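You operate a simulated robot arm through the tools that you are given. There is no shell and no other tool.

Carry out the task below with a simulated robot arm. There is one attempt and no reset: what you move stays moved.

Task
Clamp the profile, push the steel bar in flush using the white block, then unclamp.
Fine: the profile in the jig; the block goes back where it stood. Set down upright: white block.

Only the result counts: the job must be done as asked and must still hold three seconds after the hand-in. Knocking over, shifting, dropping, spilling or breaking anything else fails it.

Robot
A 6-joint arm with a fingered hand, fixed in place. Base frame: the origin is at the foot of the arm, x ahead of it, y to its left, z up; the work surface is at about z = 0.84. Lengths are in m, angles in degrees, forces in N, time in s.
With the tool pointing down near the work surface it reaches from about 0.32 to 0.82 m from the base axis. Its first joint turns from -166.0 to 166.0 degrees. Payload 4 kg.
The tool frame sits at the grasp point between the pads (the TCP): z along the fingers, y along the line on which they close. The tips reach 0.026 m beyond it. The gripper opens to 0.132 m. The gripper's body begins 0.073 m behind the TCP. The gripper is a hand of 5 fingers: y runs from the thumb to the fingers, the wrist lies at [0, 0, -0.239] in the tool frame, and closing takes about 1.5 s.
Orientation is that of the tool frame in the base frame, as a unit quaternion [x, y, z, w]. With the fingers straight down and closing along the base's y, the tool's x points along the base's -x, its y along +y and its z along -z.

Tools
- The arm moves only by the tool drive_tool. Its argument "motion" is text: rows parted by semicolons, each of 6 numbers parted by spaces: the shift along the base's x, y, z in units of 50 mm (1.0 is 50 mm), then the turn, a rotation vector about the base's x, y, z in units of 4 degrees (1.0 is 4 degrees). In form: tx ty tz rx ry rz; .... A call has 1 to 20 rows; each row shifts and turns the commanded pose from where the row before left it. "fingers" is the finger opening in mm, from 0 to 132, set as the call begins (left out, the last holds). A call with a number of a shift or a turn outside -1 to 1 is refused whole. A row lasts 0.2 s, in which the tool goes at most 0.05 m and 8.6 degrees; a call with a longer step from one row to the next is refused whole, and so is a gripper value outside its range. A pose out of reach is approached as far as the arm can. The call stops where the force on the tool passes 90 N (or 10 N more than at its start, if that is more) or the arm is blocked; 0.2 s more then pass. The fingers move at their own pace (about 0.045 m/s each) and stop on an object; they squeeze with about 22 N. The grip force told is the motor's: it shows also when the fingers shut on nothing. Time passes only in rows, and 0.2 s behind the last, so rows that do not move let the fingers close. It gives the time, the measured TCP pose, the force on the tool (base axes), the opening and the grip force at its end, in the units of the frame above (readings bear some noise), with the torque about the TCP (base axes, N m) and any sound that the robot's microphone picked up, and new pictures: "views" is both (left out), scene, wrist or none.
- Cameras (640 x 400 px; columns grow to the right, rows downward): "scene" is fixed at [0.3995, -0.4978, 1.4296]; the picture's right is [0.54, 0.84, 0.00], its down [0.42, -0.27, -0.87] and it looks along [-0.73, 0.47, -0.50] (base axes); focal length 214 px, centre (320, 200). "wrist" rides on the gripper at [0.084, 0.002, -0.097] in the tool frame; the picture's right is [-0.02, 1.00, 0.00], its down [-0.75, -0.01, -0.66] and it looks along [-0.66, -0.01, 0.75] (tool axes); focal length 270 px, centre (320, 200). There is no depth. A picture from a camera that has moved, and an enlarged one, comes with that camera's place and axes in the base frame and with its lens.
- preshape(shape): the hand has 5 fingers and takes this shape, open, in about a second: jaw (thumb against the fingers, like two jaws); tri (thumb and two fingers); tip (a fingertip pinch); poke (one finger out to press); point (the index stretched); flat (the hand flat); cup (the hand cupped); fist (a fist). The gripper value then closes the fingers along that shape, each until it touches; the sizes above hold for jaw. It gives what a move gives, with no picture.
- inspect(camera, box): a new picture of the part [left, top, right, bottom] of that camera's present view, enlarged. It takes no simulated time.
- job_done(): hands the job in; it is judged then, once.

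Places have to be worked out from the pictures, the camera data and where the tool is seen. Open the gripper and draw the arm clear of the work before you hand the job in, unless the task says otherwise.

The tools are called by a JSON object that holds its "fn" and its "kwargs". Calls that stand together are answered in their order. drive_tool: Moves the arm, as the interface text tells. Its arguments: {"type":"object","properties":{"motion":{"type":"string"},"fingers":{"type":"number"},"views":{"type":"string","enum":["both","scene","wrist","none"]}},"required":["motion"]} The other tools are called the same way: preshape (shape) gives the hand a shape; inspect (camera, box) takes an enlarged picture of a part of a camera's view; job_done () hands the job in.

At the start:

```text
clock: 0.0
eef_pos: [0.224, -0.4052, 1.2208]
tcp_rot: [0.0, 1.0, 0.0, 0.0]
ft_force: [-0.6, 0.1, 0.3]
moment: [-0.03, -0.02, -0.03]
width: 0.1318
grasp_force: 0.2
shape: jaw
```

scene: 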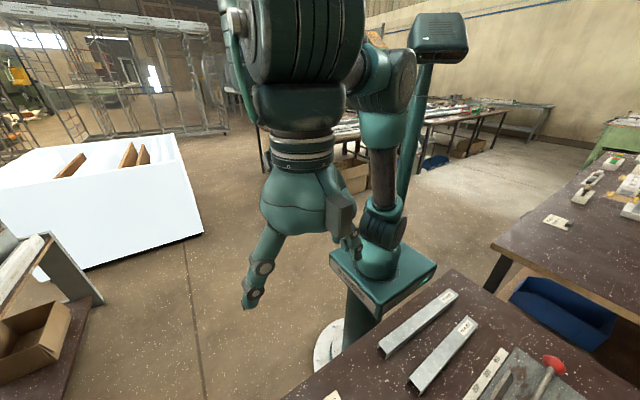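
wrist: 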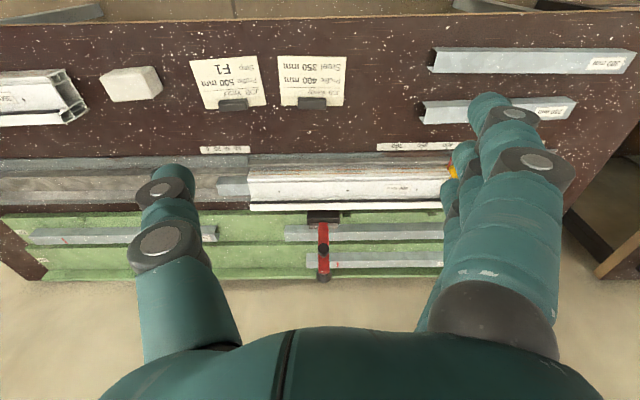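

I'll look closer at the work area in both views before moving anything.

{"fn": "inspect", "kwargs": {"camera": "wrist", "box": [0, 40, 320, 290]}}

{"fn": "inspect", "kwargs": {"camera": "wrist", "box": [200, 100, 480, 290]}}

{"fn": "inspect", "kwargs": {"camera": "scene", "box": [280, 260, 640, 400]}}

```text
1.60 times, centred on (160, 165) of wrist
camera zoom: at [0.1398, -0.4024, 1.3188], right [0.02, 1.0, 0.0], down [0.75, -0.01, 0.66], along [0.66, -0.01, -0.75], focal length 432 px, centre (576, 256)
```

zoom: 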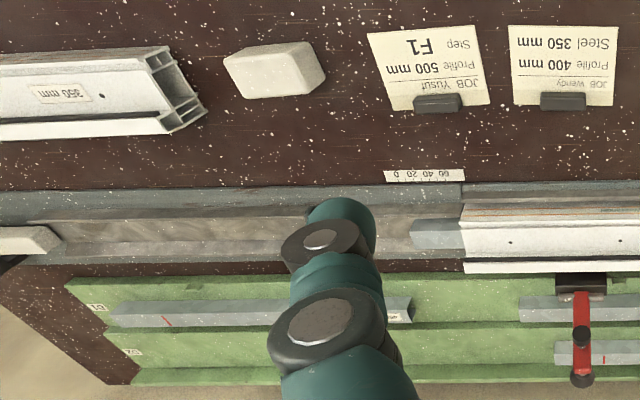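

```text
2.11 times, centred on (340, 195) of wrist
camera zoom: at [0.1398, -0.4024, 1.3188], right [0.02, 1.0, 0.0], down [0.75, -0.01, 0.66], along [0.66, -0.01, -0.75], focal length 569 px, centre (278, 210)
```

zoom: 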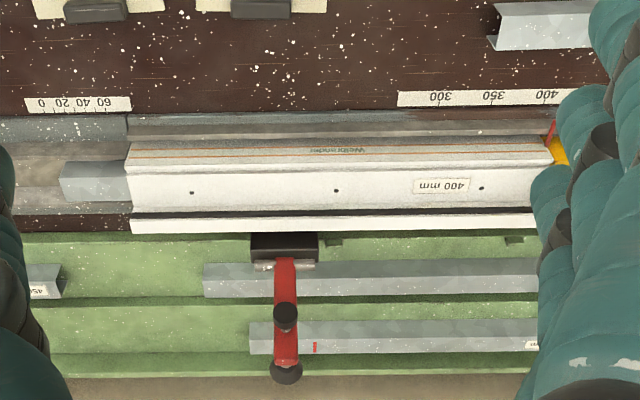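

```text
1.78 times, centred on (460, 330) of scene
camera zoom: at [0.3995, -0.4978, 1.4296], right [0.54, 0.84, 0.0], down [0.42, -0.27, -0.87], along [-0.73, 0.47, -0.5], focal length 381 px, centre (71, -31)
```

zoom: 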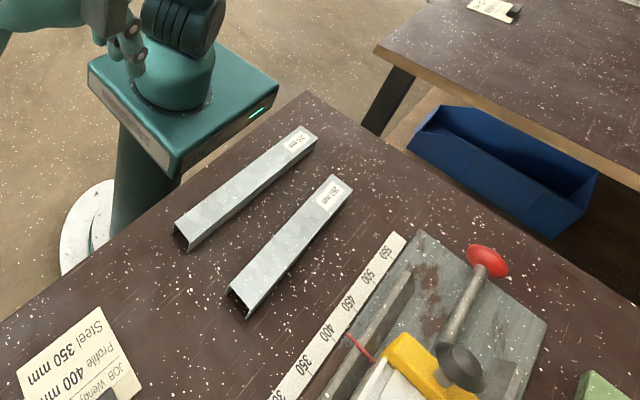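

The profile sits in the channel near x≈0.49, y from about -0.55 to -0.16, with the bar sticking out at the -y end. The white block looks to be near (0.28, -0.71). I'll move high up toward +y to see the clamp end.

{"fn": "drive_tool", "kwargs": {"motion": "0.3 0.9 0.2 0 0 0; 0.3 0.9 0.2 0 0 0; 0.3 0.9 0.2 0 0 0; 0.2 0.9 0 0 0 0; 0 0.9 0 0 0 0; 0 0 0 0 0 0"}}

```text
clock: 1.4
eef_pos: [0.2773, -0.1791, 1.2509]
tcp_rot: [0.0, 1.0, 0.001, -0.001]
ft_force: [0.3, -0.6, -0.3]
moment: [-0.02, 0.0, 0.01]
width: 0.1319
grasp_force: 0.1
shape: jaw
camera wrist: at [0.1931, -0.1765, 1.3496], right [0.02, 1.0, 0.0], down [0.75, -0.02, 0.66], along [0.66, -0.01, -0.75], focal length 270 px, centre (320, 200)
```

scene: 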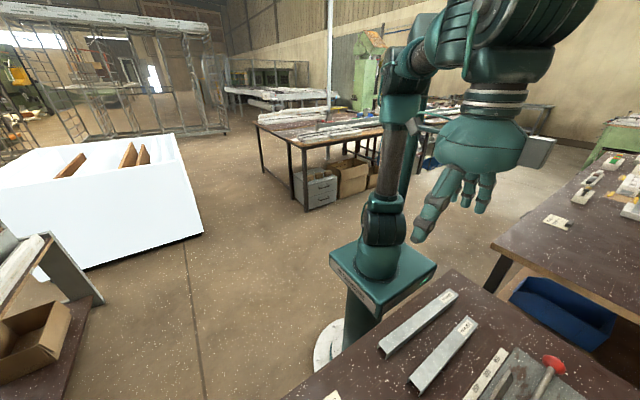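
wrist: 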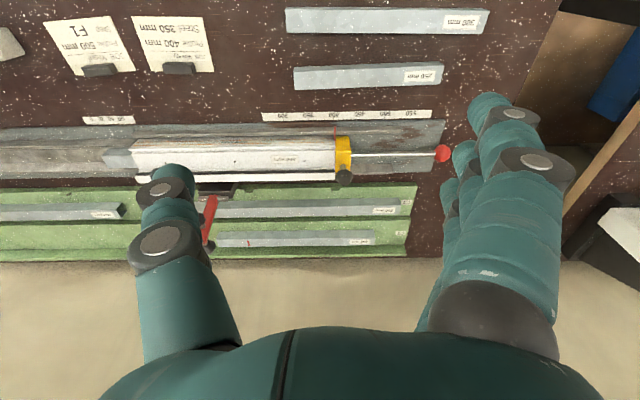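

{"fn": "inspect", "kwargs": {"camera": "wrist", "box": [240, 80, 480, 230]}}

{"fn": "inspect", "kwargs": {"camera": "wrist", "box": [80, 100, 320, 260]}}

{"fn": "inspect", "kwargs": {"camera": "scene", "box": [440, 300, 640, 400]}}

```text
2.67 times, centred on (360, 155) of wrist
camera zoom: at [0.1931, -0.1765, 1.3496], right [0.02, 1.0, 0.0], down [0.75, -0.02, 0.66], along [0.66, -0.01, -0.75], focal length 721 px, centre (213, 320)
```

zoom: 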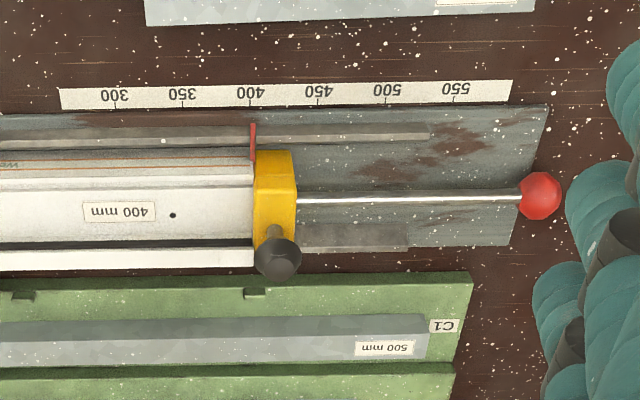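

```text
2.50 times, centred on (200, 180) of wrist
camera zoom: at [0.1931, -0.1765, 1.3496], right [0.02, 1.0, 0.0], down [0.75, -0.02, 0.66], along [0.66, -0.01, -0.75], focal length 676 px, centre (620, 250)
```

zoom: 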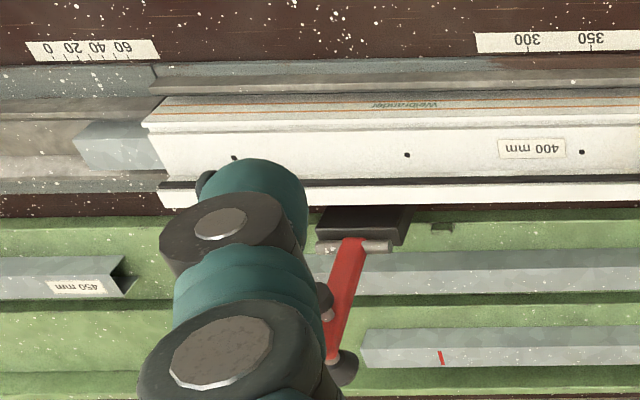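

```text
3.20 times, centred on (540, 350) of scene
camera zoom: at [0.3995, -0.4978, 1.4296], right [0.54, 0.84, 0.0], down [0.42, -0.27, -0.87], along [-0.73, 0.47, -0.5], focal length 686 px, centre (-384, -280)
```

zoom: 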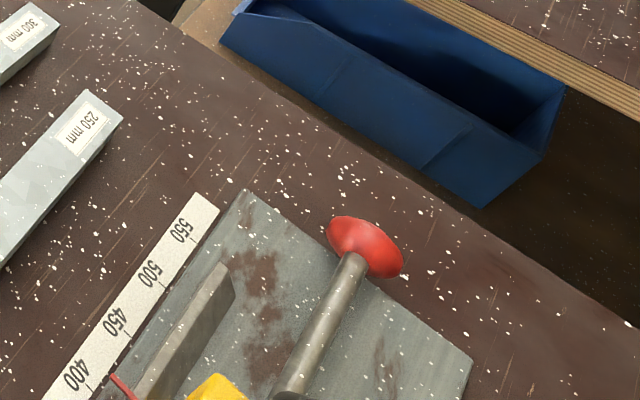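

The yellow part with the rod and red ball is the end stop, set at 400. The red upright lever near (0.58, -0.40), with its tip at z≈1.02, is the toggle clamp. I'll go closer to see how it's built.

{"fn": "drive_tool", "kwargs": {"motion": "0.39 -0.55 -0.39 0 0 0; 0.39 -0.55 -0.39 0 0 0; 0.39 -0.55 -0.39 0 0 0; 0.39 -0.55 -0.39 0 0 0; 0.39 -0.55 -0.39 0 0 0; 0.39 -0.55 -0.39 0 0 0; 0.39 -0.55 -0.3 0 0 0; 0.39 -0.55 -0.3 0 0 0; 0 0 0 0 0 0", "views": "wrist"}}

```text
clock: 3.4
eef_pos: [0.4339, -0.4014, 1.1052]
tcp_rot: [-0.001, 1.0, 0.0, 0.0]
ft_force: [-0.4, -0.6, -0.2]
moment: [0.02, -0.03, -0.01]
width: 0.1321
grasp_force: 0.1
shape: jaw
camera wrist: at [0.3504, -0.3996, 1.2022], right [0.02, 1.0, 0.0], down [0.75, -0.01, 0.66], along [0.66, -0.01, -0.75], focal length 270 px, centre (320, 200)
```

wrist: 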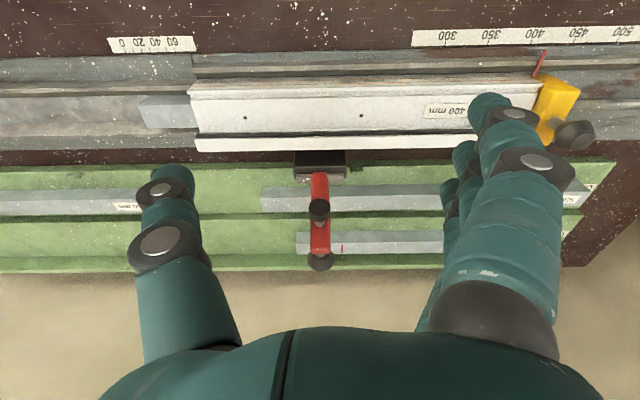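

{"fn": "inspect", "kwargs": {"camera": "wrist", "box": [240, 120, 400, 290]}}

{"fn": "inspect", "kwargs": {"camera": "wrist", "box": [100, 30, 300, 160]}}

```text
2.35 times, centred on (320, 205) of wrist
camera zoom: at [0.3504, -0.3996, 1.2022], right [0.02, 1.0, 0.0], down [0.75, -0.01, 0.66], along [0.66, -0.01, -0.75], focal length 636 px, centre (320, 188)
```

zoom: 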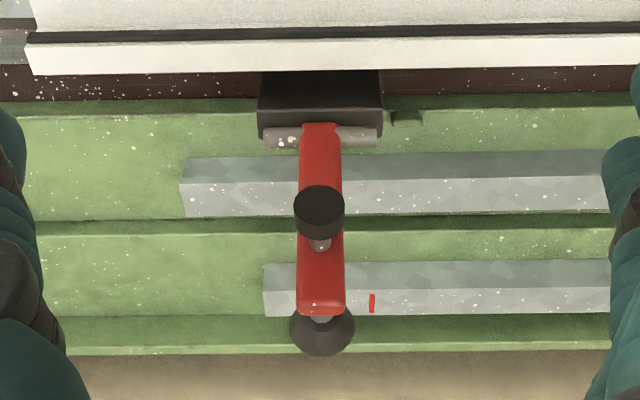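

```text
3.08 times, centred on (200, 95) of wrist
camera zoom: at [0.3504, -0.3996, 1.2022], right [0.02, 1.0, 0.0], down [0.75, -0.01, 0.66], along [0.66, -0.01, -0.75], focal length 832 px, centre (689, 523)
```

zoom: 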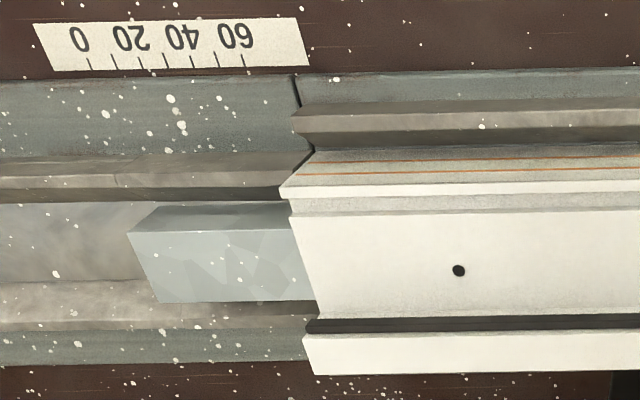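

The lever is hinged on a pin along y at about (0.547, -0.40, 0.94). It currently stands open, and its rubber pad would land on the profile top when swung toward -x. Next I'll look closely at the white block.

{"fn": "drive_tool", "kwargs": {"motion": "-0.57 -0.6 -0.1 0 0 0; -0.57 -0.6 -0.1 0 0 0; -0.57 -0.6 -0.1 0 0 0; -0.57 -0.6 -0.1 0 0 0; -0.57 -0.6 -0.1 0 0 0; -0.57 -0.6 -0.1 0 0 0; -0.57 -0.6 -0.1 0 0 0; -0.57 -0.6 -0.1 0 0 0; -0.57 -0.6 -0.1 0 0 0; -0.57 -0.6 -0.1 0 0 0; 0 0 0 0 0 0"}}

```text
clock: 5.8
eef_pos: [0.1493, -0.7013, 1.0523]
tcp_rot: [0.0, 1.0, 0.0, 0.0]
ft_force: [-0.1, -0.6, 0.3]
moment: [0.01, -0.03, 0.0]
width: 0.132
grasp_force: 0.0
shape: jaw
camera wrist: at [0.0654, -0.698, 1.1504], right [0.02, 1.0, 0.0], down [0.75, -0.01, 0.66], along [0.66, -0.01, -0.75], focal length 270 px, centre (320, 200)
```

scene: 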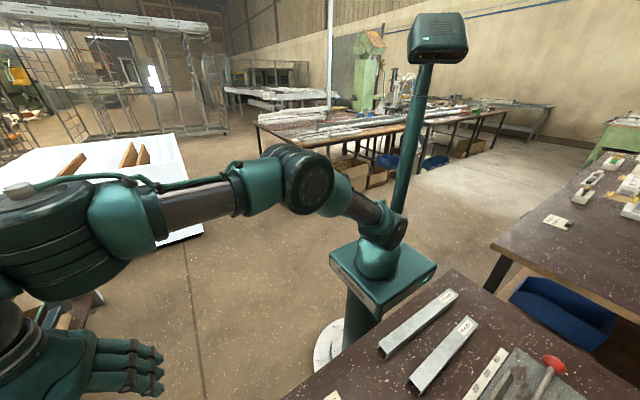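
wrist: 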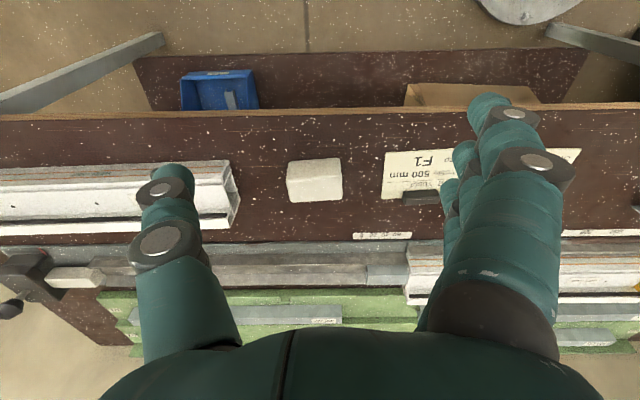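

{"fn": "inspect", "kwargs": {"camera": "wrist", "box": [240, 130, 440, 255]}}

{"fn": "inspect", "kwargs": {"camera": "wrist", "box": [0, 140, 240, 340]}}

{"fn": "inspect", "kwargs": {"camera": "wrist", "box": [280, 220, 480, 345]}}

```text
3.20 times, centred on (340, 192) of wrist
camera zoom: at [0.0654, -0.698, 1.1504], right [0.02, 1.0, 0.0], down [0.75, -0.01, 0.66], along [0.66, -0.01, -0.75], focal length 865 px, centre (256, 224)
```

zoom: 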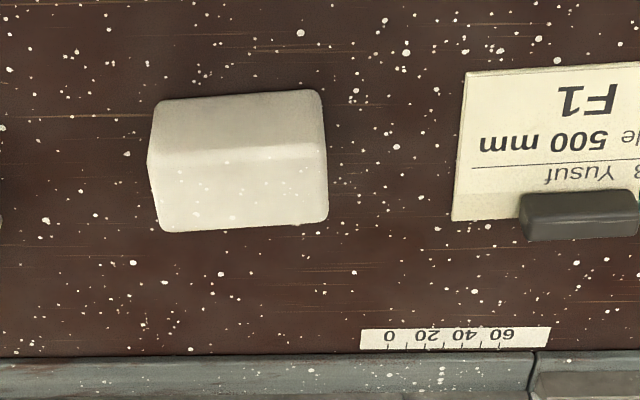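

```text
2.00 times, centred on (120, 240) of wrist
camera zoom: at [0.0654, -0.698, 1.1504], right [0.02, 1.0, 0.0], down [0.75, -0.01, 0.66], along [0.66, -0.01, -0.75], focal length 541 px, centre (720, 120)
```

zoom: 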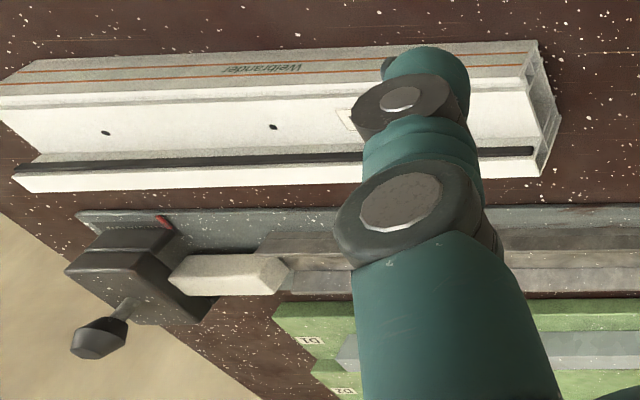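

```text
3.20 times, centred on (380, 282) of wrist
camera zoom: at [0.0654, -0.698, 1.1504], right [0.02, 1.0, 0.0], down [0.75, -0.01, 0.66], along [0.66, -0.01, -0.75], focal length 865 px, centre (128, -64)
```

zoom: 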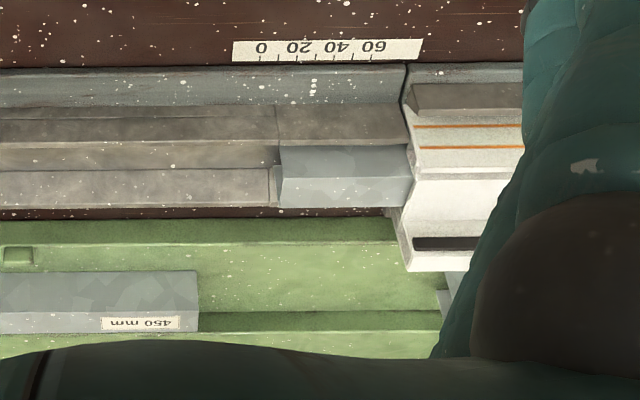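

The white block is about 70×38×40 mm, centred near (0.286, -0.709) with its top at z≈0.88, and turned about 4°. I'll rotate the hand +90° about z while moving toward the bar end, so the camera looks along +y into the channel.

{"fn": "drive_tool", "kwargs": {"motion": "0.27 0.06 0 0 0 1; 0.27 0.06 0 0 0 1; 0.27 0.06 0 0 0 1; 0.27 0.06 0 0 0 1; 0.27 0.06 0 0 0 1; 0.27 0.06 0 0 0 1; 0.27 0.06 0 0 0 1; 0.27 0.06 0 0 0 1; 0.27 0.06 0 0 0 1; 0.27 0.06 0 0 0 1; 0.27 0.06 0 0 0 1; 0.27 0.06 0 0 0 1; 0.27 0.06 0 0 0 1; 0.27 0.06 0 0 0 1; 0.27 0.06 0 0 0 1; 0.27 0.06 0 0 0 1; 0.27 0.06 0 0 0 1; 0.27 0.06 0 0 0 1; 0.27 0.06 0 0 0 1; 0.27 0.06 0 0 0 1", "views": "wrist"}}

{"fn": "drive_tool", "kwargs": {"motion": "0 0 0 0 0 1; 0 0 0 0 0 1; 0 0 0 0 0 0.5; 0 0 0 0 0 0", "views": "both"}}

```text
clock: 10.0
eef_pos: [0.4023, -0.5979, 1.0243]
tcp_rot: [-0.643, 0.766, -0.002, -0.001]
ft_force: [0.5, 0.3, -0.3]
moment: [0.01, -0.01, 0.02]
width: 0.132
grasp_force: 0.0
shape: jaw
out of reach, approached as far as the arm can: row 12, 13, 14, 15, 16, 17, 18, 19, 20
camera wrist: at [0.3866, -0.6794, 1.1224], right [-0.98, 0.19, 0.0], down [0.14, 0.74, 0.66], along [0.13, 0.64, -0.76], focal length 270 px, centre (320, 200)
```

wrist: 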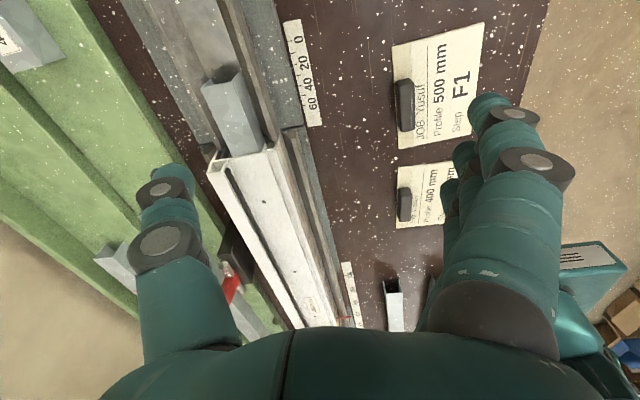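

```text
clock: 11.0
eef_pos: [0.3974, -0.5877, 1.0191]
tcp_rot: [0.708, -0.707, 0.002, 0.001]
ft_force: [0.3, -0.3, 0.4]
moment: [-0.02, -0.03, 0.0]
width: 0.1322
grasp_force: 0.0
shape: jaw
out of reach, approached as far as the arm can: row 1, 2
camera wrist: at [0.3961, -0.6718, 1.117], right [-1.0, 0.02, 0.0], down [0.01, 0.75, 0.66], along [0.01, 0.66, -0.76], focal length 270 px, centre (320, 200)
```

scene: 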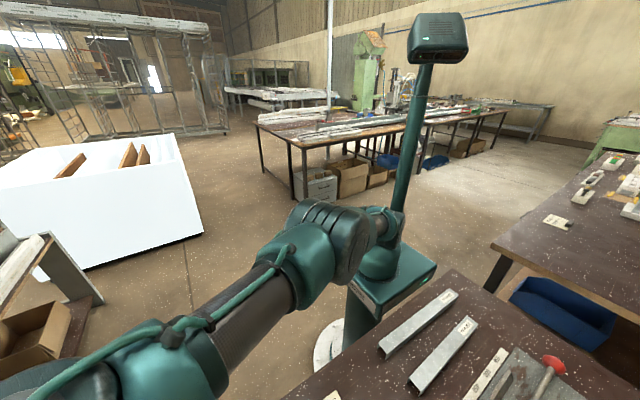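
wrist: 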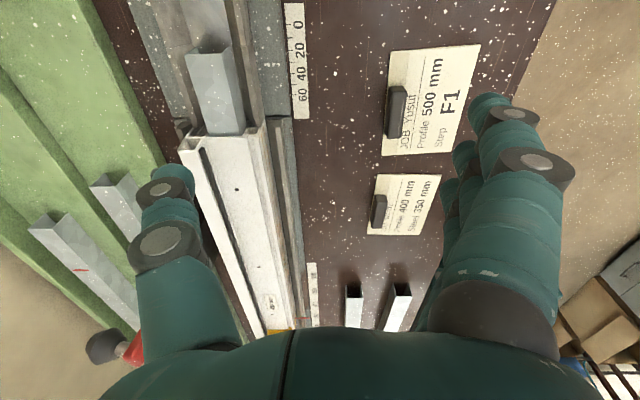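

This shows the bar end well, though reach is limited at this height. I'll zoom in on the bar end and channel.

{"fn": "inspect", "kwargs": {"camera": "wrist", "box": [110, 0, 330, 200]}}

{"fn": "inspect", "kwargs": {"camera": "wrist", "box": [160, 20, 290, 160]}}

```text
2.00 times, centred on (220, 100) of wrist
camera zoom: at [0.3961, -0.6718, 1.117], right [-1.0, 0.02, 0.0], down [0.01, 0.75, 0.66], along [0.01, 0.66, -0.76], focal length 541 px, centre (520, 400)
```

zoom: 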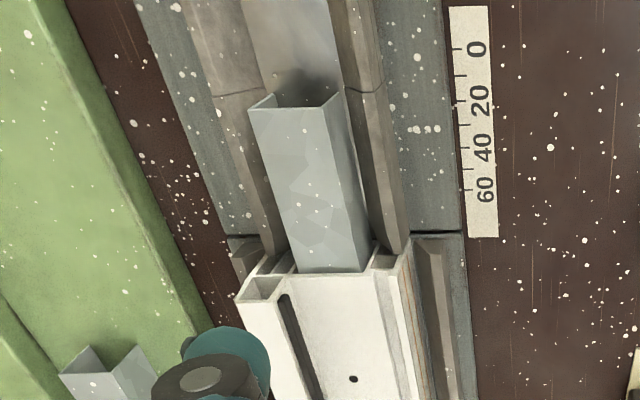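

```text
2.86 times, centred on (225, 90) of wrist
camera zoom: at [0.3961, -0.6718, 1.117], right [-1.0, 0.02, 0.0], down [0.01, 0.75, 0.66], along [0.01, 0.66, -0.76], focal length 772 px, centre (591, 514)
```

zoom: 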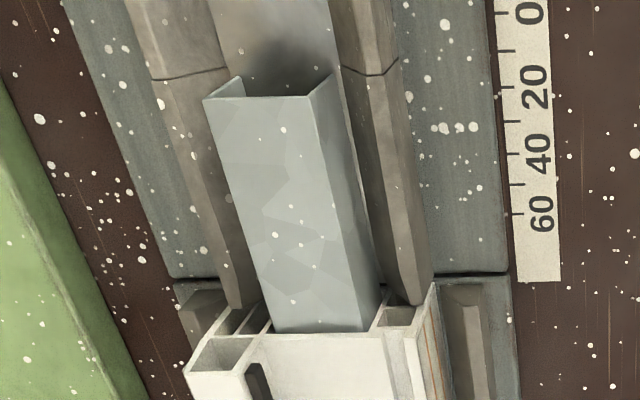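

The bar is an inverted U running between two rails, and the block can push it from just above the rails. I'll clamp first, moving to a side-on view near the lever; this also checks how commands behave after the out-of-reach rows.

{"fn": "drive_tool", "kwargs": {"motion": "0.4 0.54 0.25 0 0 0; 0.4 0.54 0.25 0 0 0; 0.4 0.54 0.25 0 0 0; 0.4 0.54 0.25 0 0 0; 0 0 0 0 0 0", "views": "wrist"}}

```text
clock: 12.2
eef_pos: [0.4778, -0.4811, 1.0686]
tcp_rot: [0.707, -0.707, 0.0, 0.0]
ft_force: [0.5, 0.1, 0.0]
moment: [0.02, 0.01, 0.0]
width: 0.1318
grasp_force: 0.1
shape: jaw
camera wrist: at [0.4769, -0.5644, 1.1667], right [-1.0, 0.02, 0.0], down [0.02, 0.75, 0.66], along [0.01, 0.66, -0.75], focal length 270 px, centre (320, 200)
```

wrist: 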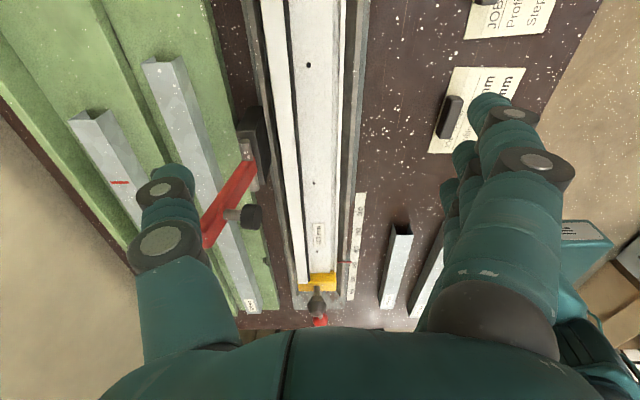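

Commands continue from the measured pose, which is good. I'll zoom in on the lever from this side view.

{"fn": "inspect", "kwargs": {"camera": "wrist", "box": [170, 80, 360, 270]}}

```text
2.11 times, centred on (265, 175) of wrist
camera zoom: at [0.4769, -0.5644, 1.1667], right [-1.0, 0.02, 0.0], down [0.02, 0.75, 0.66], along [0.01, 0.66, -0.75], focal length 569 px, centre (436, 253)
```

zoom: 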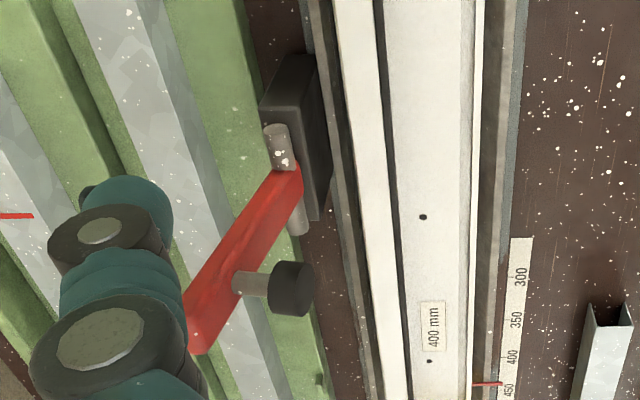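

The pin is near (0.555, -0.40, 0.93). The lever leans slightly to +x, and its pad sits at about r≈0.07. I'll bring the open hand around so the thumb is on the lever's +x side, stopping just short in y to check.

{"fn": "drive_tool", "kwargs": {"motion": "0.67 0.26 -0.19 0 0 0; 0.67 0.26 -0.19 0 0 0; 0 0 0 0 0 0", "views": "wrist"}}

```text
clock: 13.0
eef_pos: [0.544, -0.4557, 1.0503]
tcp_rot: [0.708, -0.706, 0.001, 0.0]
ft_force: [0.0, -0.3, -0.5]
moment: [-0.01, 0.0, 0.02]
width: 0.1321
grasp_force: 0.0
shape: jaw
camera wrist: at [0.5439, -0.5391, 1.1491], right [-1.0, 0.02, 0.0], down [0.01, 0.75, 0.66], along [0.01, 0.66, -0.75], focal length 270 px, centre (320, 200)
```

wrist: 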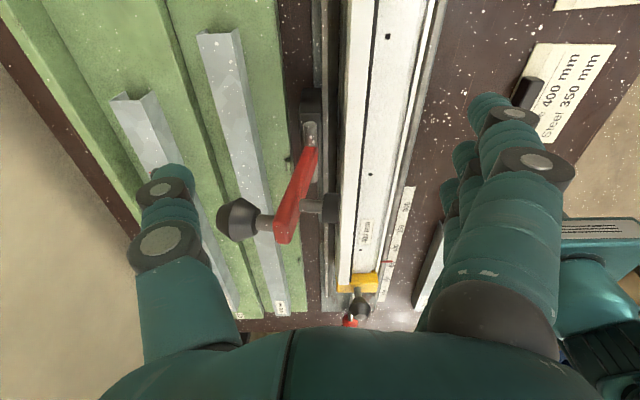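

{"fn": "inspect", "kwargs": {"camera": "wrist", "box": [190, 100, 390, 270]}}

```text
2.35 times, centred on (290, 185) of wrist
camera zoom: at [0.5439, -0.5391, 1.1491], right [-1.0, 0.02, 0.0], down [0.01, 0.75, 0.66], along [0.01, 0.66, -0.75], focal length 636 px, centre (391, 235)
```

zoom: 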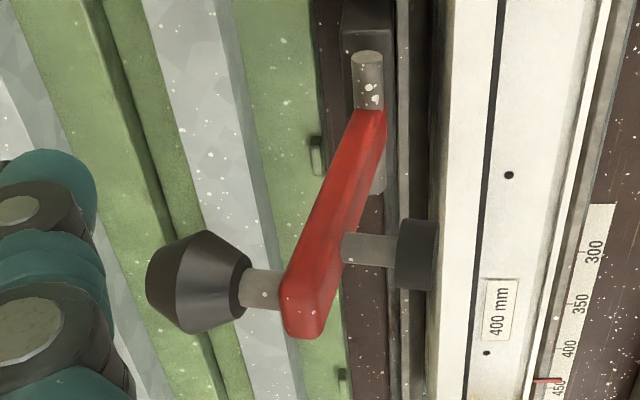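

Now it's clear: the black handle knob sticks out on the +x side near the lever's end, with its outer end near (0.62, -0.40, 1.01). The pad is on the -x side. I'll go slightly up and over so the thumb is behind the knob.

{"fn": "drive_tool", "kwargs": {"motion": "0.5 0.51 0.5 0 0 0; 0.04 0.6 0 0 0 0; 0 0 0 0 0 0", "views": "wrist"}}

```text
clock: 13.8
eef_pos: [0.5663, -0.3939, 1.0691]
tcp_rot: [-0.707, 0.708, 0.0, 0.0]
ft_force: [-0.9, 0.1, 0.9]
moment: [0.0, -0.03, -0.01]
width: 0.1318
grasp_force: 0.1
shape: jaw
out of reach, approached as far as the arm can: row 1
camera wrist: at [0.5649, -0.478, 1.167], right [-1.0, 0.02, 0.0], down [0.02, 0.75, 0.66], along [0.01, 0.66, -0.75], focal length 270 px, centre (320, 200)
```

wrist: 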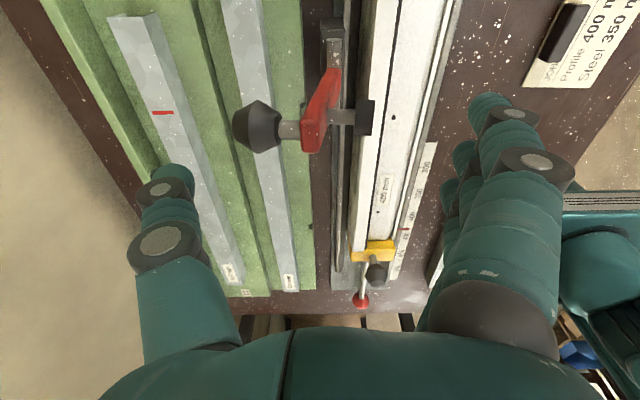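

The knob is centred near (0.605, -0.401, 1.01) and the thumb is just behind it. I'll descend about 50 mm so the thumb pad is level with the knob.

{"fn": "drive_tool", "kwargs": {"motion": "0.06 -0.07 -0.5 0 0 0; 0.06 -0.07 -0.5 0 0 0; 0 0 0 0 0 0", "views": "wrist"}}

```text
clock: 14.6
eef_pos: [0.5714, -0.4017, 1.0182]
tcp_rot: [-0.707, 0.707, 0.0, 0.0]
ft_force: [-0.2, 0.0, 0.4]
moment: [0.03, -0.01, -0.01]
width: 0.1321
grasp_force: 0.1
shape: jaw
camera wrist: at [0.5699, -0.4856, 1.116], right [-1.0, 0.02, 0.0], down [0.02, 0.75, 0.66], along [0.01, 0.66, -0.75], focal length 270 px, centre (320, 200)
```

wrist: 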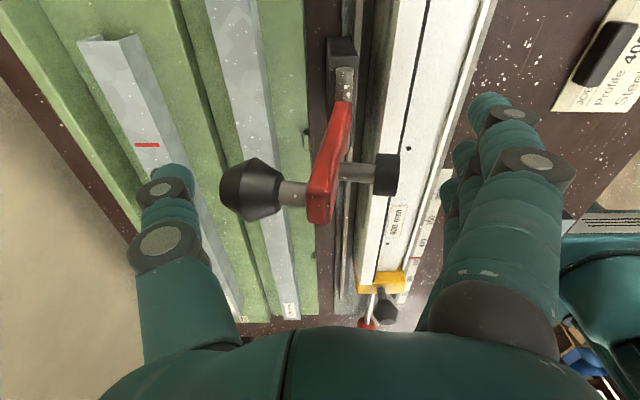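

The hand straddles the lever with the thumb behind the knob. I'll push gently in -x and watch the force and how the lever moves.

{"fn": "drive_tool", "kwargs": {"motion": "-0.3 0 0 0 0 0; -0.3 0 0 0 0 0; -0.3 0 0 0 0 0; -0.3 0 0 0 0 0; -0.2 0 0 0 0 0", "views": "wrist"}}

```text
clock: 15.8
eef_pos: [0.5301, -0.4251, 1.0429]
tcp_rot: [-0.707, 0.707, 0.002, 0.001]
ft_force: [-0.6, -1.0, 0.5]
moment: [-0.01, 0.0, -0.03]
width: 0.1318
grasp_force: 0.1
shape: jaw
out of reach, approached as far as the arm can: row 1, 2, 3, 4, 5
camera wrist: at [0.5296, -0.5086, 1.1411], right [-1.0, 0.02, 0.0], down [0.02, 0.75, 0.66], along [0.01, 0.66, -0.75], focal length 270 px, centre (320, 200)
```

wrist: 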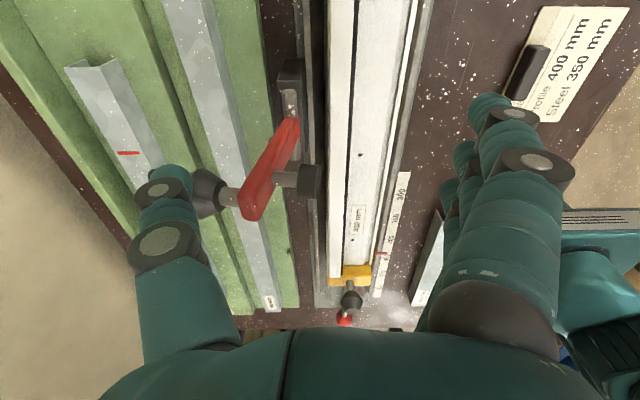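

The lever hasn't moved, and the tool drifted to (0.53, -0.425, 1.043) with "out of reach" even though I moved inward. The arm may be in an awkward configuration, so I'll check the scene view.

{"fn": "inspect", "kwargs": {"camera": "scene", "box": [0, 0, 640, 400]}}

```text
1.00 times, centred on (320, 200) of scene (not enlarged: the box is as wide or as high as the picture)
camera zoom: at [0.3995, -0.4978, 1.4296], right [0.54, 0.84, 0.0], down [0.42, -0.27, -0.87], along [-0.73, 0.47, -0.5], focal length 214 px, centre (320, 200)
```

zoom: 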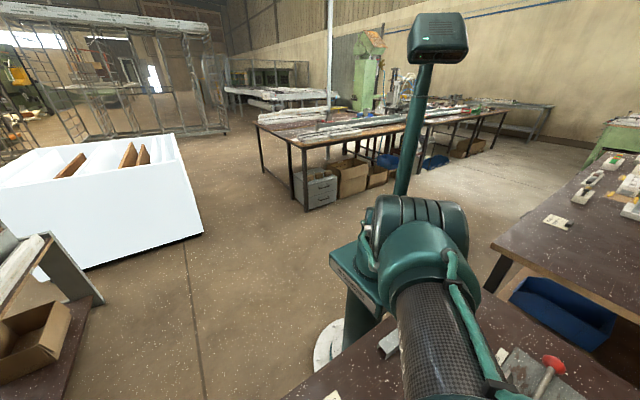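

The arm looks elbow-up and not fully stretched, so this isn't clearly a radius limit. I'll test a small inward move to see what the limit actually is.

{"fn": "drive_tool", "kwargs": {"motion": "-0.2 0.2 0 0 0 0; 0 0 0 0 0 0", "views": "none"}}

{"fn": "drive_tool", "kwargs": {"motion": "0 0 -0.2 0 0 0; 0 0 0 0 0 0", "views": "none"}}

```text
clock: 16.4
eef_pos: [0.5277, -0.4211, 1.051]
tcp_rot: [0.707, -0.707, -0.001, 0.0]
ft_force: [-0.2, 0.1, 0.4]
moment: [-0.01, 0.02, -0.01]
width: 0.1319
grasp_force: 0.0
shape: jaw
out of reach, approached as far as the arm can: row 1
```

```text
clock: 17.0
eef_pos: [0.531, -0.4244, 1.0428]
tcp_rot: [-0.707, 0.707, 0.001, 0.0]
ft_force: [-0.7, 0.0, 0.7]
moment: [-0.04, -0.04, -0.05]
width: 0.132
grasp_force: 0.2
shape: jaw
out of reach, approached as far as the arm can: row 1
```

There's an inner limit at a constant distance, which suggests the elbow flipped into its limited branch when I hit the outer reach while turning. I'll back away from the lever and rotate the hand back, keeping inside reach.

{"fn": "drive_tool", "kwargs": {"motion": "0 -0.4 0.2 0 0 0; -0.4 -0.4 0.1 0 0 0; -0.4 -0.3 0.1 0 0 0; -0.3 -0.1 0.1 0 0 0; 0 0 0 0 0 0", "views": "both"}}

```text
clock: 18.2
eef_pos: [0.477, -0.4847, 1.0674]
tcp_rot: [0.708, -0.707, 0.001, 0.0]
ft_force: [-0.2, 1.0, 0.3]
moment: [0.0, 0.02, 0.01]
width: 0.1318
grasp_force: 0.0
shape: jaw
camera wrist: at [0.4754, -0.5684, 1.1661], right [-1.0, 0.02, 0.0], down [0.01, 0.75, 0.66], along [0.01, 0.66, -0.75], focal length 270 px, centre (320, 200)
```

scene: 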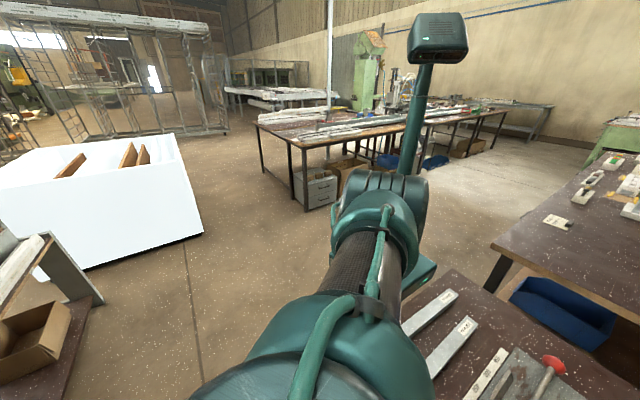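
wrist: 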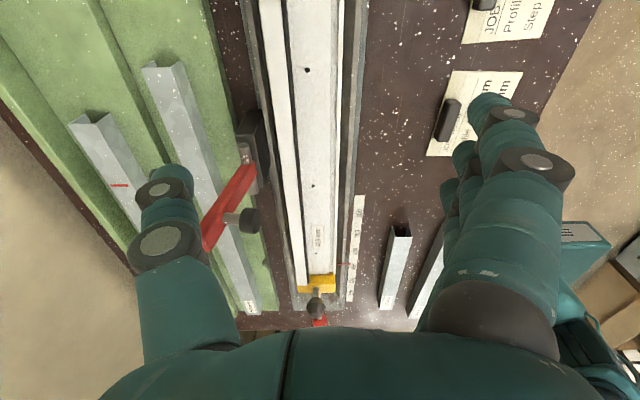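

The lever is unchanged. I'll test an inward move at this height, staying high above everything.

{"fn": "drive_tool", "kwargs": {"motion": "-0.3 0.3 0.1 0 0 0; -0.3 0.3 0.1 0 0 0; -0.3 0.3 0.1 0 0 0; 0 0 0 0 0 0", "views": "none"}}

```text
clock: 19.2
eef_pos: [0.4432, -0.4511, 1.0999]
tcp_rot: [-0.706, 0.708, 0.002, 0.0]
ft_force: [-0.5, 0.8, -0.6]
moment: [0.0, -0.02, 0.0]
width: 0.1319
grasp_force: 0.2
shape: jaw
out of reach, approached as far as the arm can: row 2, 3
```

The numbers fit a shoulder at z≈0.74 with full reach of about 0.90 and an inner limit of about 0.868, so the elbow is on the wrong side. I'll stretch out fully in a clear area and come back in, to let it bend the right way.

{"fn": "drive_tool", "kwargs": {"motion": "-0.2 -0.5 -0.2 0 0 0; -0.2 -0.5 -0.2 0 0 0; -0.2 -0.5 -0.2 0 0 0; -0.1 -0.5 -0.2 0 0 0; 0 -0.5 0 0 0 0; 0 -0.5 0 0 0 0; 0.2 -0.3 0 0 0 0; 0.2 -0.3 0 0 0 0; 0 0 0 0 0 0", "views": "none"}}

{"fn": "drive_tool", "kwargs": {"motion": "-0.1 0.4 0.2 0 0 0; -0.1 0.4 0.2 0 0 0; -0.1 0.4 0.2 0 0 0; -0.1 0.4 0.2 0 0 0; -0.1 0.4 0.1 0 0 0; -0.1 0.4 0.1 0 0 0; 0 0 0 0 0 0", "views": "scene"}}

```text
clock: 21.2
eef_pos: [0.402, -0.5817, 1.0238]
tcp_rot: [-0.707, 0.707, -0.001, -0.001]
ft_force: [-0.1, 0.1, 0.1]
moment: [0.0, 0.0, 0.03]
width: 0.1321
grasp_force: 0.0
shape: jaw
out of reach, approached as far as the arm can: row 5, 6, 7, 8
```

```text
clock: 22.8
eef_pos: [0.3944, -0.4898, 1.1012]
tcp_rot: [0.708, -0.707, -0.002, -0.001]
ft_force: [-0.1, -0.6, -0.8]
moment: [0.0, 0.02, -0.01]
width: 0.1319
grasp_force: 0.0
shape: jaw
out of reach, approached as far as the arm can: row 2, 3, 4, 5, 6
```

scene: 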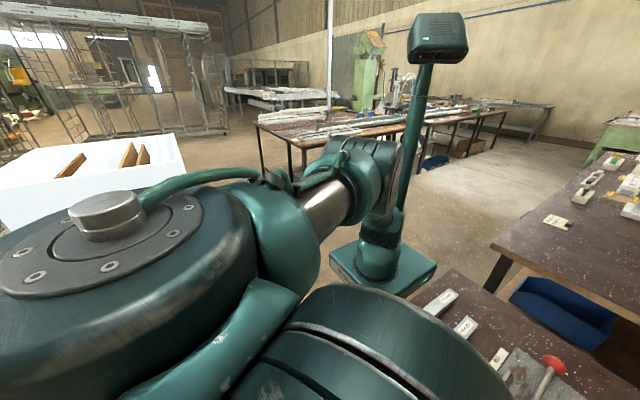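

The picture shows the elbow up, so the limit is probably a wrist joint limit tied to the +90° yaw. I'll rotate the hand back to the original yaw here and see whether inward reach returns.

{"fn": "drive_tool", "kwargs": {"motion": "0 0 0 0 0 -1; 0 0 0 0 0 -1; 0 0 0 0 0 -1; 0 0 0 0 0 -1; 0 0 0 0 0 -1; 0 0 0 0 0 -1; 0 0 0 0 0 -1; 0 0 0 0 0 -1; 0 0 0 0 0 -1; 0 0 0 0 0 -1; 0 0 0 0 0 -1; 0 0 0 0 0 -1; 0 0 0 0 0 -1; 0 0 0 0 0 -1; 0 0 0 0 0 -1; 0 0 0 0 0 -1; 0 0 0 0 0 -1; 0 0 0 0 0 -1; 0 0 0 0 0 -1; 0 0 0 0 0 -1", "views": "scene"}}

{"fn": "drive_tool", "kwargs": {"motion": "-0.3 0.3 0 0 0 -1; -0.3 0.3 0 0 0 -1; -0.3 0.3 0 0 0 -0.5; 0 0 0 0 0 0", "views": "scene"}}

```text
clock: 27.0
eef_pos: [0.3933, -0.4917, 1.1027]
tcp_rot: [-0.088, 0.996, 0.001, 0.0]
ft_force: [-0.5, -0.5, 0.1]
moment: [0.01, 0.0, 0.03]
width: 0.1316
grasp_force: 0.1
shape: jaw
```

scene: 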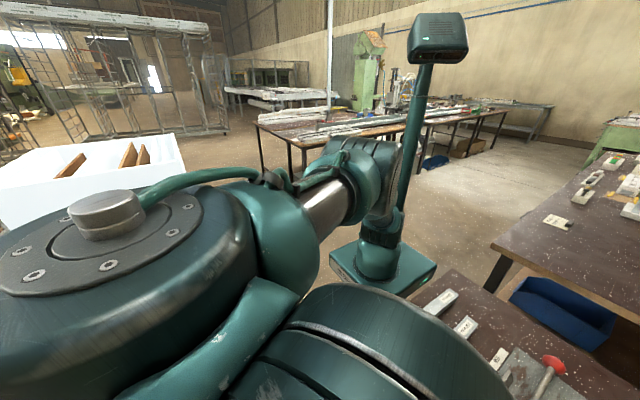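

```text
clock: 28.0
eef_pos: [0.3666, -0.4706, 1.1329]
tcp_rot: [0.0, 1.0, 0.002, -0.001]
ft_force: [-0.9, -0.6, -0.5]
moment: [0.02, -0.01, 0.03]
width: 0.1317
grasp_force: 0.2
shape: jaw
out of reach, approached as far as the arm can: row 1, 2, 3
```

scene: 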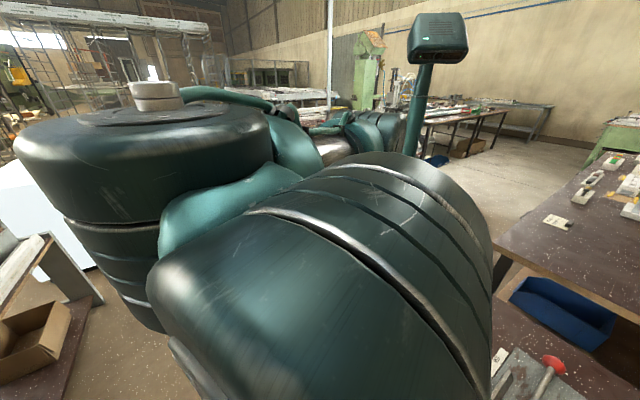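

The inner limit persists at any yaw, so the elbow really is in the flipped branch. I'll stretch past the limit again in clear air and come back in, until it bends the right way.

{"fn": "drive_tool", "kwargs": {"motion": "0.37 -0.47 -0.16 0 0 0; 0.37 -0.47 -0.16 0 0 0; 0.37 -0.47 -0.16 0 0 0; 0.37 -0.47 -0.16 0 0 0; -0.37 0.47 0.1 0 0 0; -0.37 0.47 0.1 0 0 0; -0.37 0.47 0.1 0 0 0; -0.37 0.47 0.1 0 0 0; -0.37 0.47 0.1 0 0 0; 0 0 0 0 0 0", "views": "none"}}

```text
clock: 30.2
eef_pos: [0.349, -0.4454, 1.1256]
tcp_rot: [0.0, 1.0, 0.0, 0.0]
ft_force: [0.6, -0.8, 0.4]
moment: [0.01, 0.04, 0.02]
width: 0.1317
grasp_force: 0.1
shape: jaw
```

Inward reach is back to normal. The +yaw direction evidently ran into a wrist limit, so I'll use the opposite -90° yaw instead: fingers on +x, thumb on -x, camera on the +y side.

{"fn": "drive_tool", "kwargs": {"motion": "0 0 0 0 0 -1; 0 0 0 0 0 -1; 0 0 0 0 0 -1; 0 0 0 0 0 -1; 0 0 0 0 0 -1; 0 0 0 0 0 -1; 0 0 0 0 0 -1; 0 0 0 0 0 -1; 0 0 0 0 0 -1; 0 0 0 0 0 -1; 0 0 0 0 0 -1; 0 0 0 0 0 -1; 0 0 0 0 0 -1; 0 0 0 0 0 -1; 0 0 0 0 0 -1; 0 0 0 0 0 -1; 0 0 0 0 0 -1; 0 0 0 0 0 -1; 0 0 0 0 0 -1; 0 0 0 0 0 -1", "views": "none"}}

{"fn": "drive_tool", "kwargs": {"motion": "0 0 0 0 0 -1; 0 0 0 0 0 -1; 0 0 0 0 0 -0.5; 0 0 0 0 0 0", "views": "both"}}

```text
clock: 34.4
eef_pos: [0.3489, -0.4454, 1.1261]
tcp_rot: [0.643, 0.766, 0.0, 0.0]
ft_force: [0.6, 0.5, 0.1]
moment: [0.0, -0.01, 0.01]
width: 0.1321
grasp_force: 0.0
shape: jaw
```

```text
clock: 35.4
eef_pos: [0.3475, -0.4454, 1.1254]
tcp_rot: [0.707, 0.707, 0.0, 0.0]
ft_force: [0.3, -0.2, -0.7]
moment: [0.03, 0.01, -0.01]
width: 0.1318
grasp_force: 0.0
shape: jaw
camera wrist: at [0.3497, -0.3591, 1.2236], right [1.0, -0.02, 0.0], down [-0.02, -0.75, 0.66], along [-0.01, -0.66, -0.75], focal length 270 px, centre (320, 200)
```

scene: 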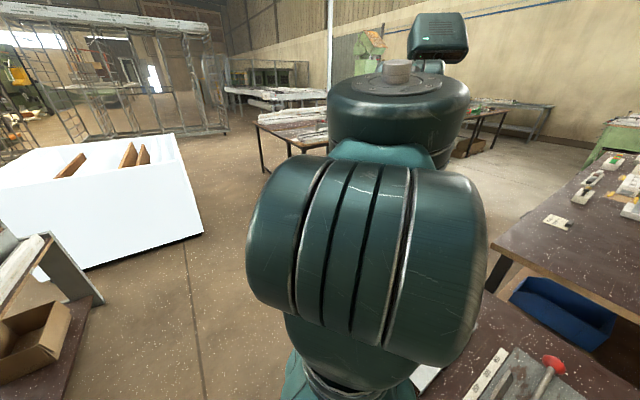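
wrist: 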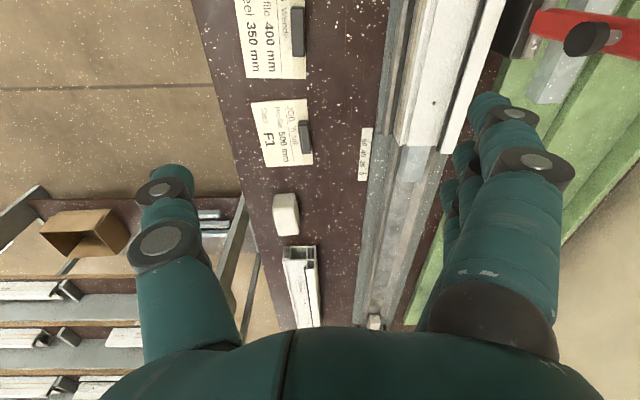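

The -90° yaw works without reach complaints. Now I'll move above the lever at a height that clears it, with TCP near x=0.568.

{"fn": "drive_tool", "kwargs": {"motion": "0.73 0.15 -0.08 0 0 0; 0.73 0.15 -0.08 0 0 0; 0.73 0.15 -0.08 0 0 0; 0.73 0.15 -0.08 0 0 0; 0.73 0.15 -0.08 0 0 0; 0.73 0.15 -0.08 0 0 0; 0 0 0 0 0 0", "views": "wrist"}}

```text
clock: 37.0
eef_pos: [0.5669, -0.4002, 1.0999]
tcp_rot: [0.707, 0.707, 0.0, 0.0]
ft_force: [-0.4, -0.3, 0.3]
moment: [-0.01, 0.0, 0.01]
width: 0.1318
grasp_force: 0.0
shape: jaw
camera wrist: at [0.569, -0.315, 1.1987], right [1.0, -0.02, 0.0], down [-0.02, -0.75, 0.66], along [-0.01, -0.66, -0.75], focal length 270 px, centre (320, 200)
```

wrist: 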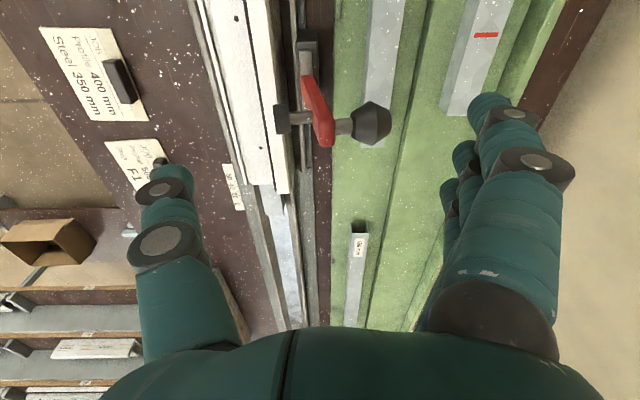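

The view from the +y side shows the knob near x=0.605 between the thumb and fingers. I'll descend about 83 mm to knob level.

{"fn": "drive_tool", "kwargs": {"motion": "0.03 0 -0.55 0 0 0; 0.03 0 -0.55 0 0 0; 0.03 0 -0.56 0 0 0; 0 0 0 0 0 0", "views": "wrist"}}

```text
clock: 38.0
eef_pos: [0.5721, -0.3997, 1.0192]
tcp_rot: [0.708, 0.707, 0.001, 0.0]
ft_force: [0.9, 0.1, -0.2]
moment: [-0.03, 0.04, -0.03]
width: 0.1321
grasp_force: 0.0
shape: jaw
camera wrist: at [0.5739, -0.3138, 1.1159], right [1.0, -0.02, 0.0], down [-0.02, -0.75, 0.66], along [-0.01, -0.66, -0.75], focal length 270 px, centre (320, 200)
```

wrist: 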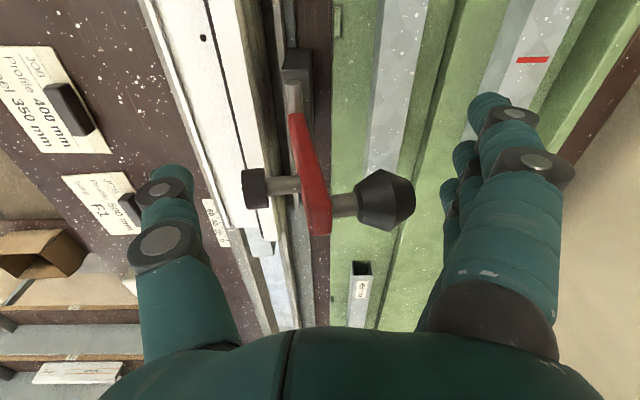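

The knob sits between the thumb and fingers at the right height. Now I'll push in -x with the fingers.

{"fn": "drive_tool", "kwargs": {"motion": "-0.3 0 0 0 0 0; -0.3 0 0 0 0 0; -0.3 0 0 0 0 0; -0.3 0 0 0 0 0; -0.2 0 0 0 0 0", "views": "wrist"}}

```text
clock: 39.2
eef_pos: [0.4991, -0.4002, 1.0176]
tcp_rot: [0.707, 0.707, 0.0, -0.003]
ft_force: [-0.5, 0.1, -0.1]
moment: [0.05, 0.01, 0.0]
width: 0.1321
grasp_force: 0.1
shape: jaw
camera wrist: at [0.5015, -0.3148, 1.1154], right [1.0, -0.02, 0.0], down [-0.01, -0.75, 0.66], along [-0.02, -0.66, -0.75], focal length 270 px, centre (320, 200)
```

wrist: 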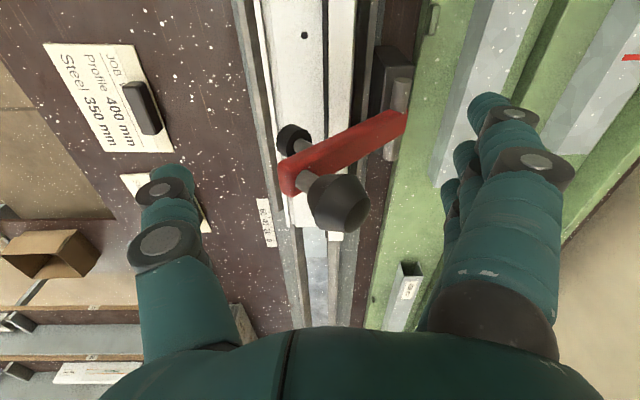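

The lever has swung over substantially with very low force. I'll zoom in to judge its angle.

{"fn": "inspect", "kwargs": {"camera": "wrist", "box": [220, 50, 460, 260]}}

```text
1.90 times, centred on (340, 155) of wrist
camera zoom: at [0.5015, -0.3148, 1.1154], right [1.0, -0.02, 0.0], down [-0.01, -0.75, 0.66], along [-0.02, -0.66, -0.75], focal length 515 px, centre (282, 286)
```

zoom: 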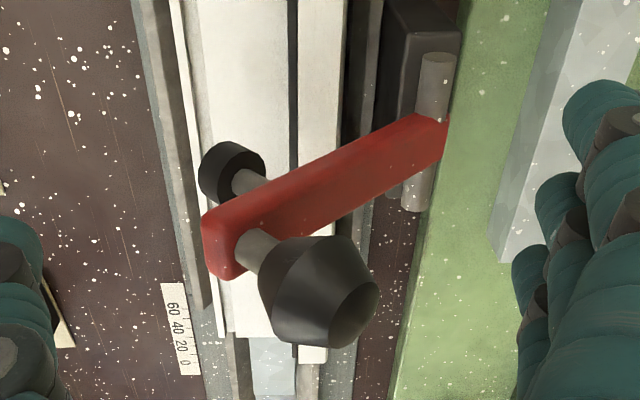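

The lever is now about 38° past vertical toward -x and holds there. I'll keep pushing in -x and slightly down.

{"fn": "drive_tool", "kwargs": {"motion": "-0.28 0 -0.08 0 0 0; -0.28 0 -0.08 0 0 0; -0.28 0 -0.08 0 0 0; -0.28 0 -0.08 0 0 0; -0.28 0 -0.08 0 0 0; -0.2 0 -0.08 0 0 0", "views": "wrist"}}

```text
clock: 40.6
eef_pos: [0.42, -0.3999, 0.9941]
tcp_rot: [0.707, 0.707, 0.0, 0.0]
ft_force: [-0.1, -0.6, -0.1]
moment: [0.02, -0.03, -0.03]
width: 0.1321
grasp_force: 0.1
shape: jaw
camera wrist: at [0.4223, -0.3143, 1.0922], right [1.0, -0.02, 0.0], down [-0.02, -0.75, 0.66], along [-0.01, -0.66, -0.75], focal length 270 px, centre (320, 200)
```

wrist: 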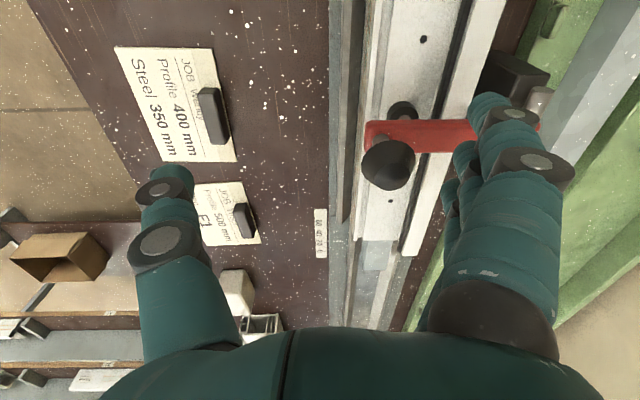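

The lever looks nearly flat now. I'll zoom in to see whether the pad touches the profile.

{"fn": "inspect", "kwargs": {"camera": "wrist", "box": [320, 60, 520, 230]}}

```text
2.35 times, centred on (420, 145) of wrist
camera zoom: at [0.4223, -0.3143, 1.0922], right [1.0, -0.02, 0.0], down [-0.02, -0.75, 0.66], along [-0.01, -0.66, -0.75], focal length 636 px, centre (85, 329)
```

zoom: 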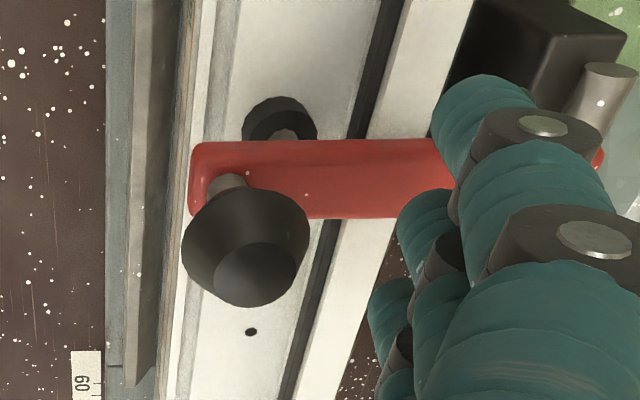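

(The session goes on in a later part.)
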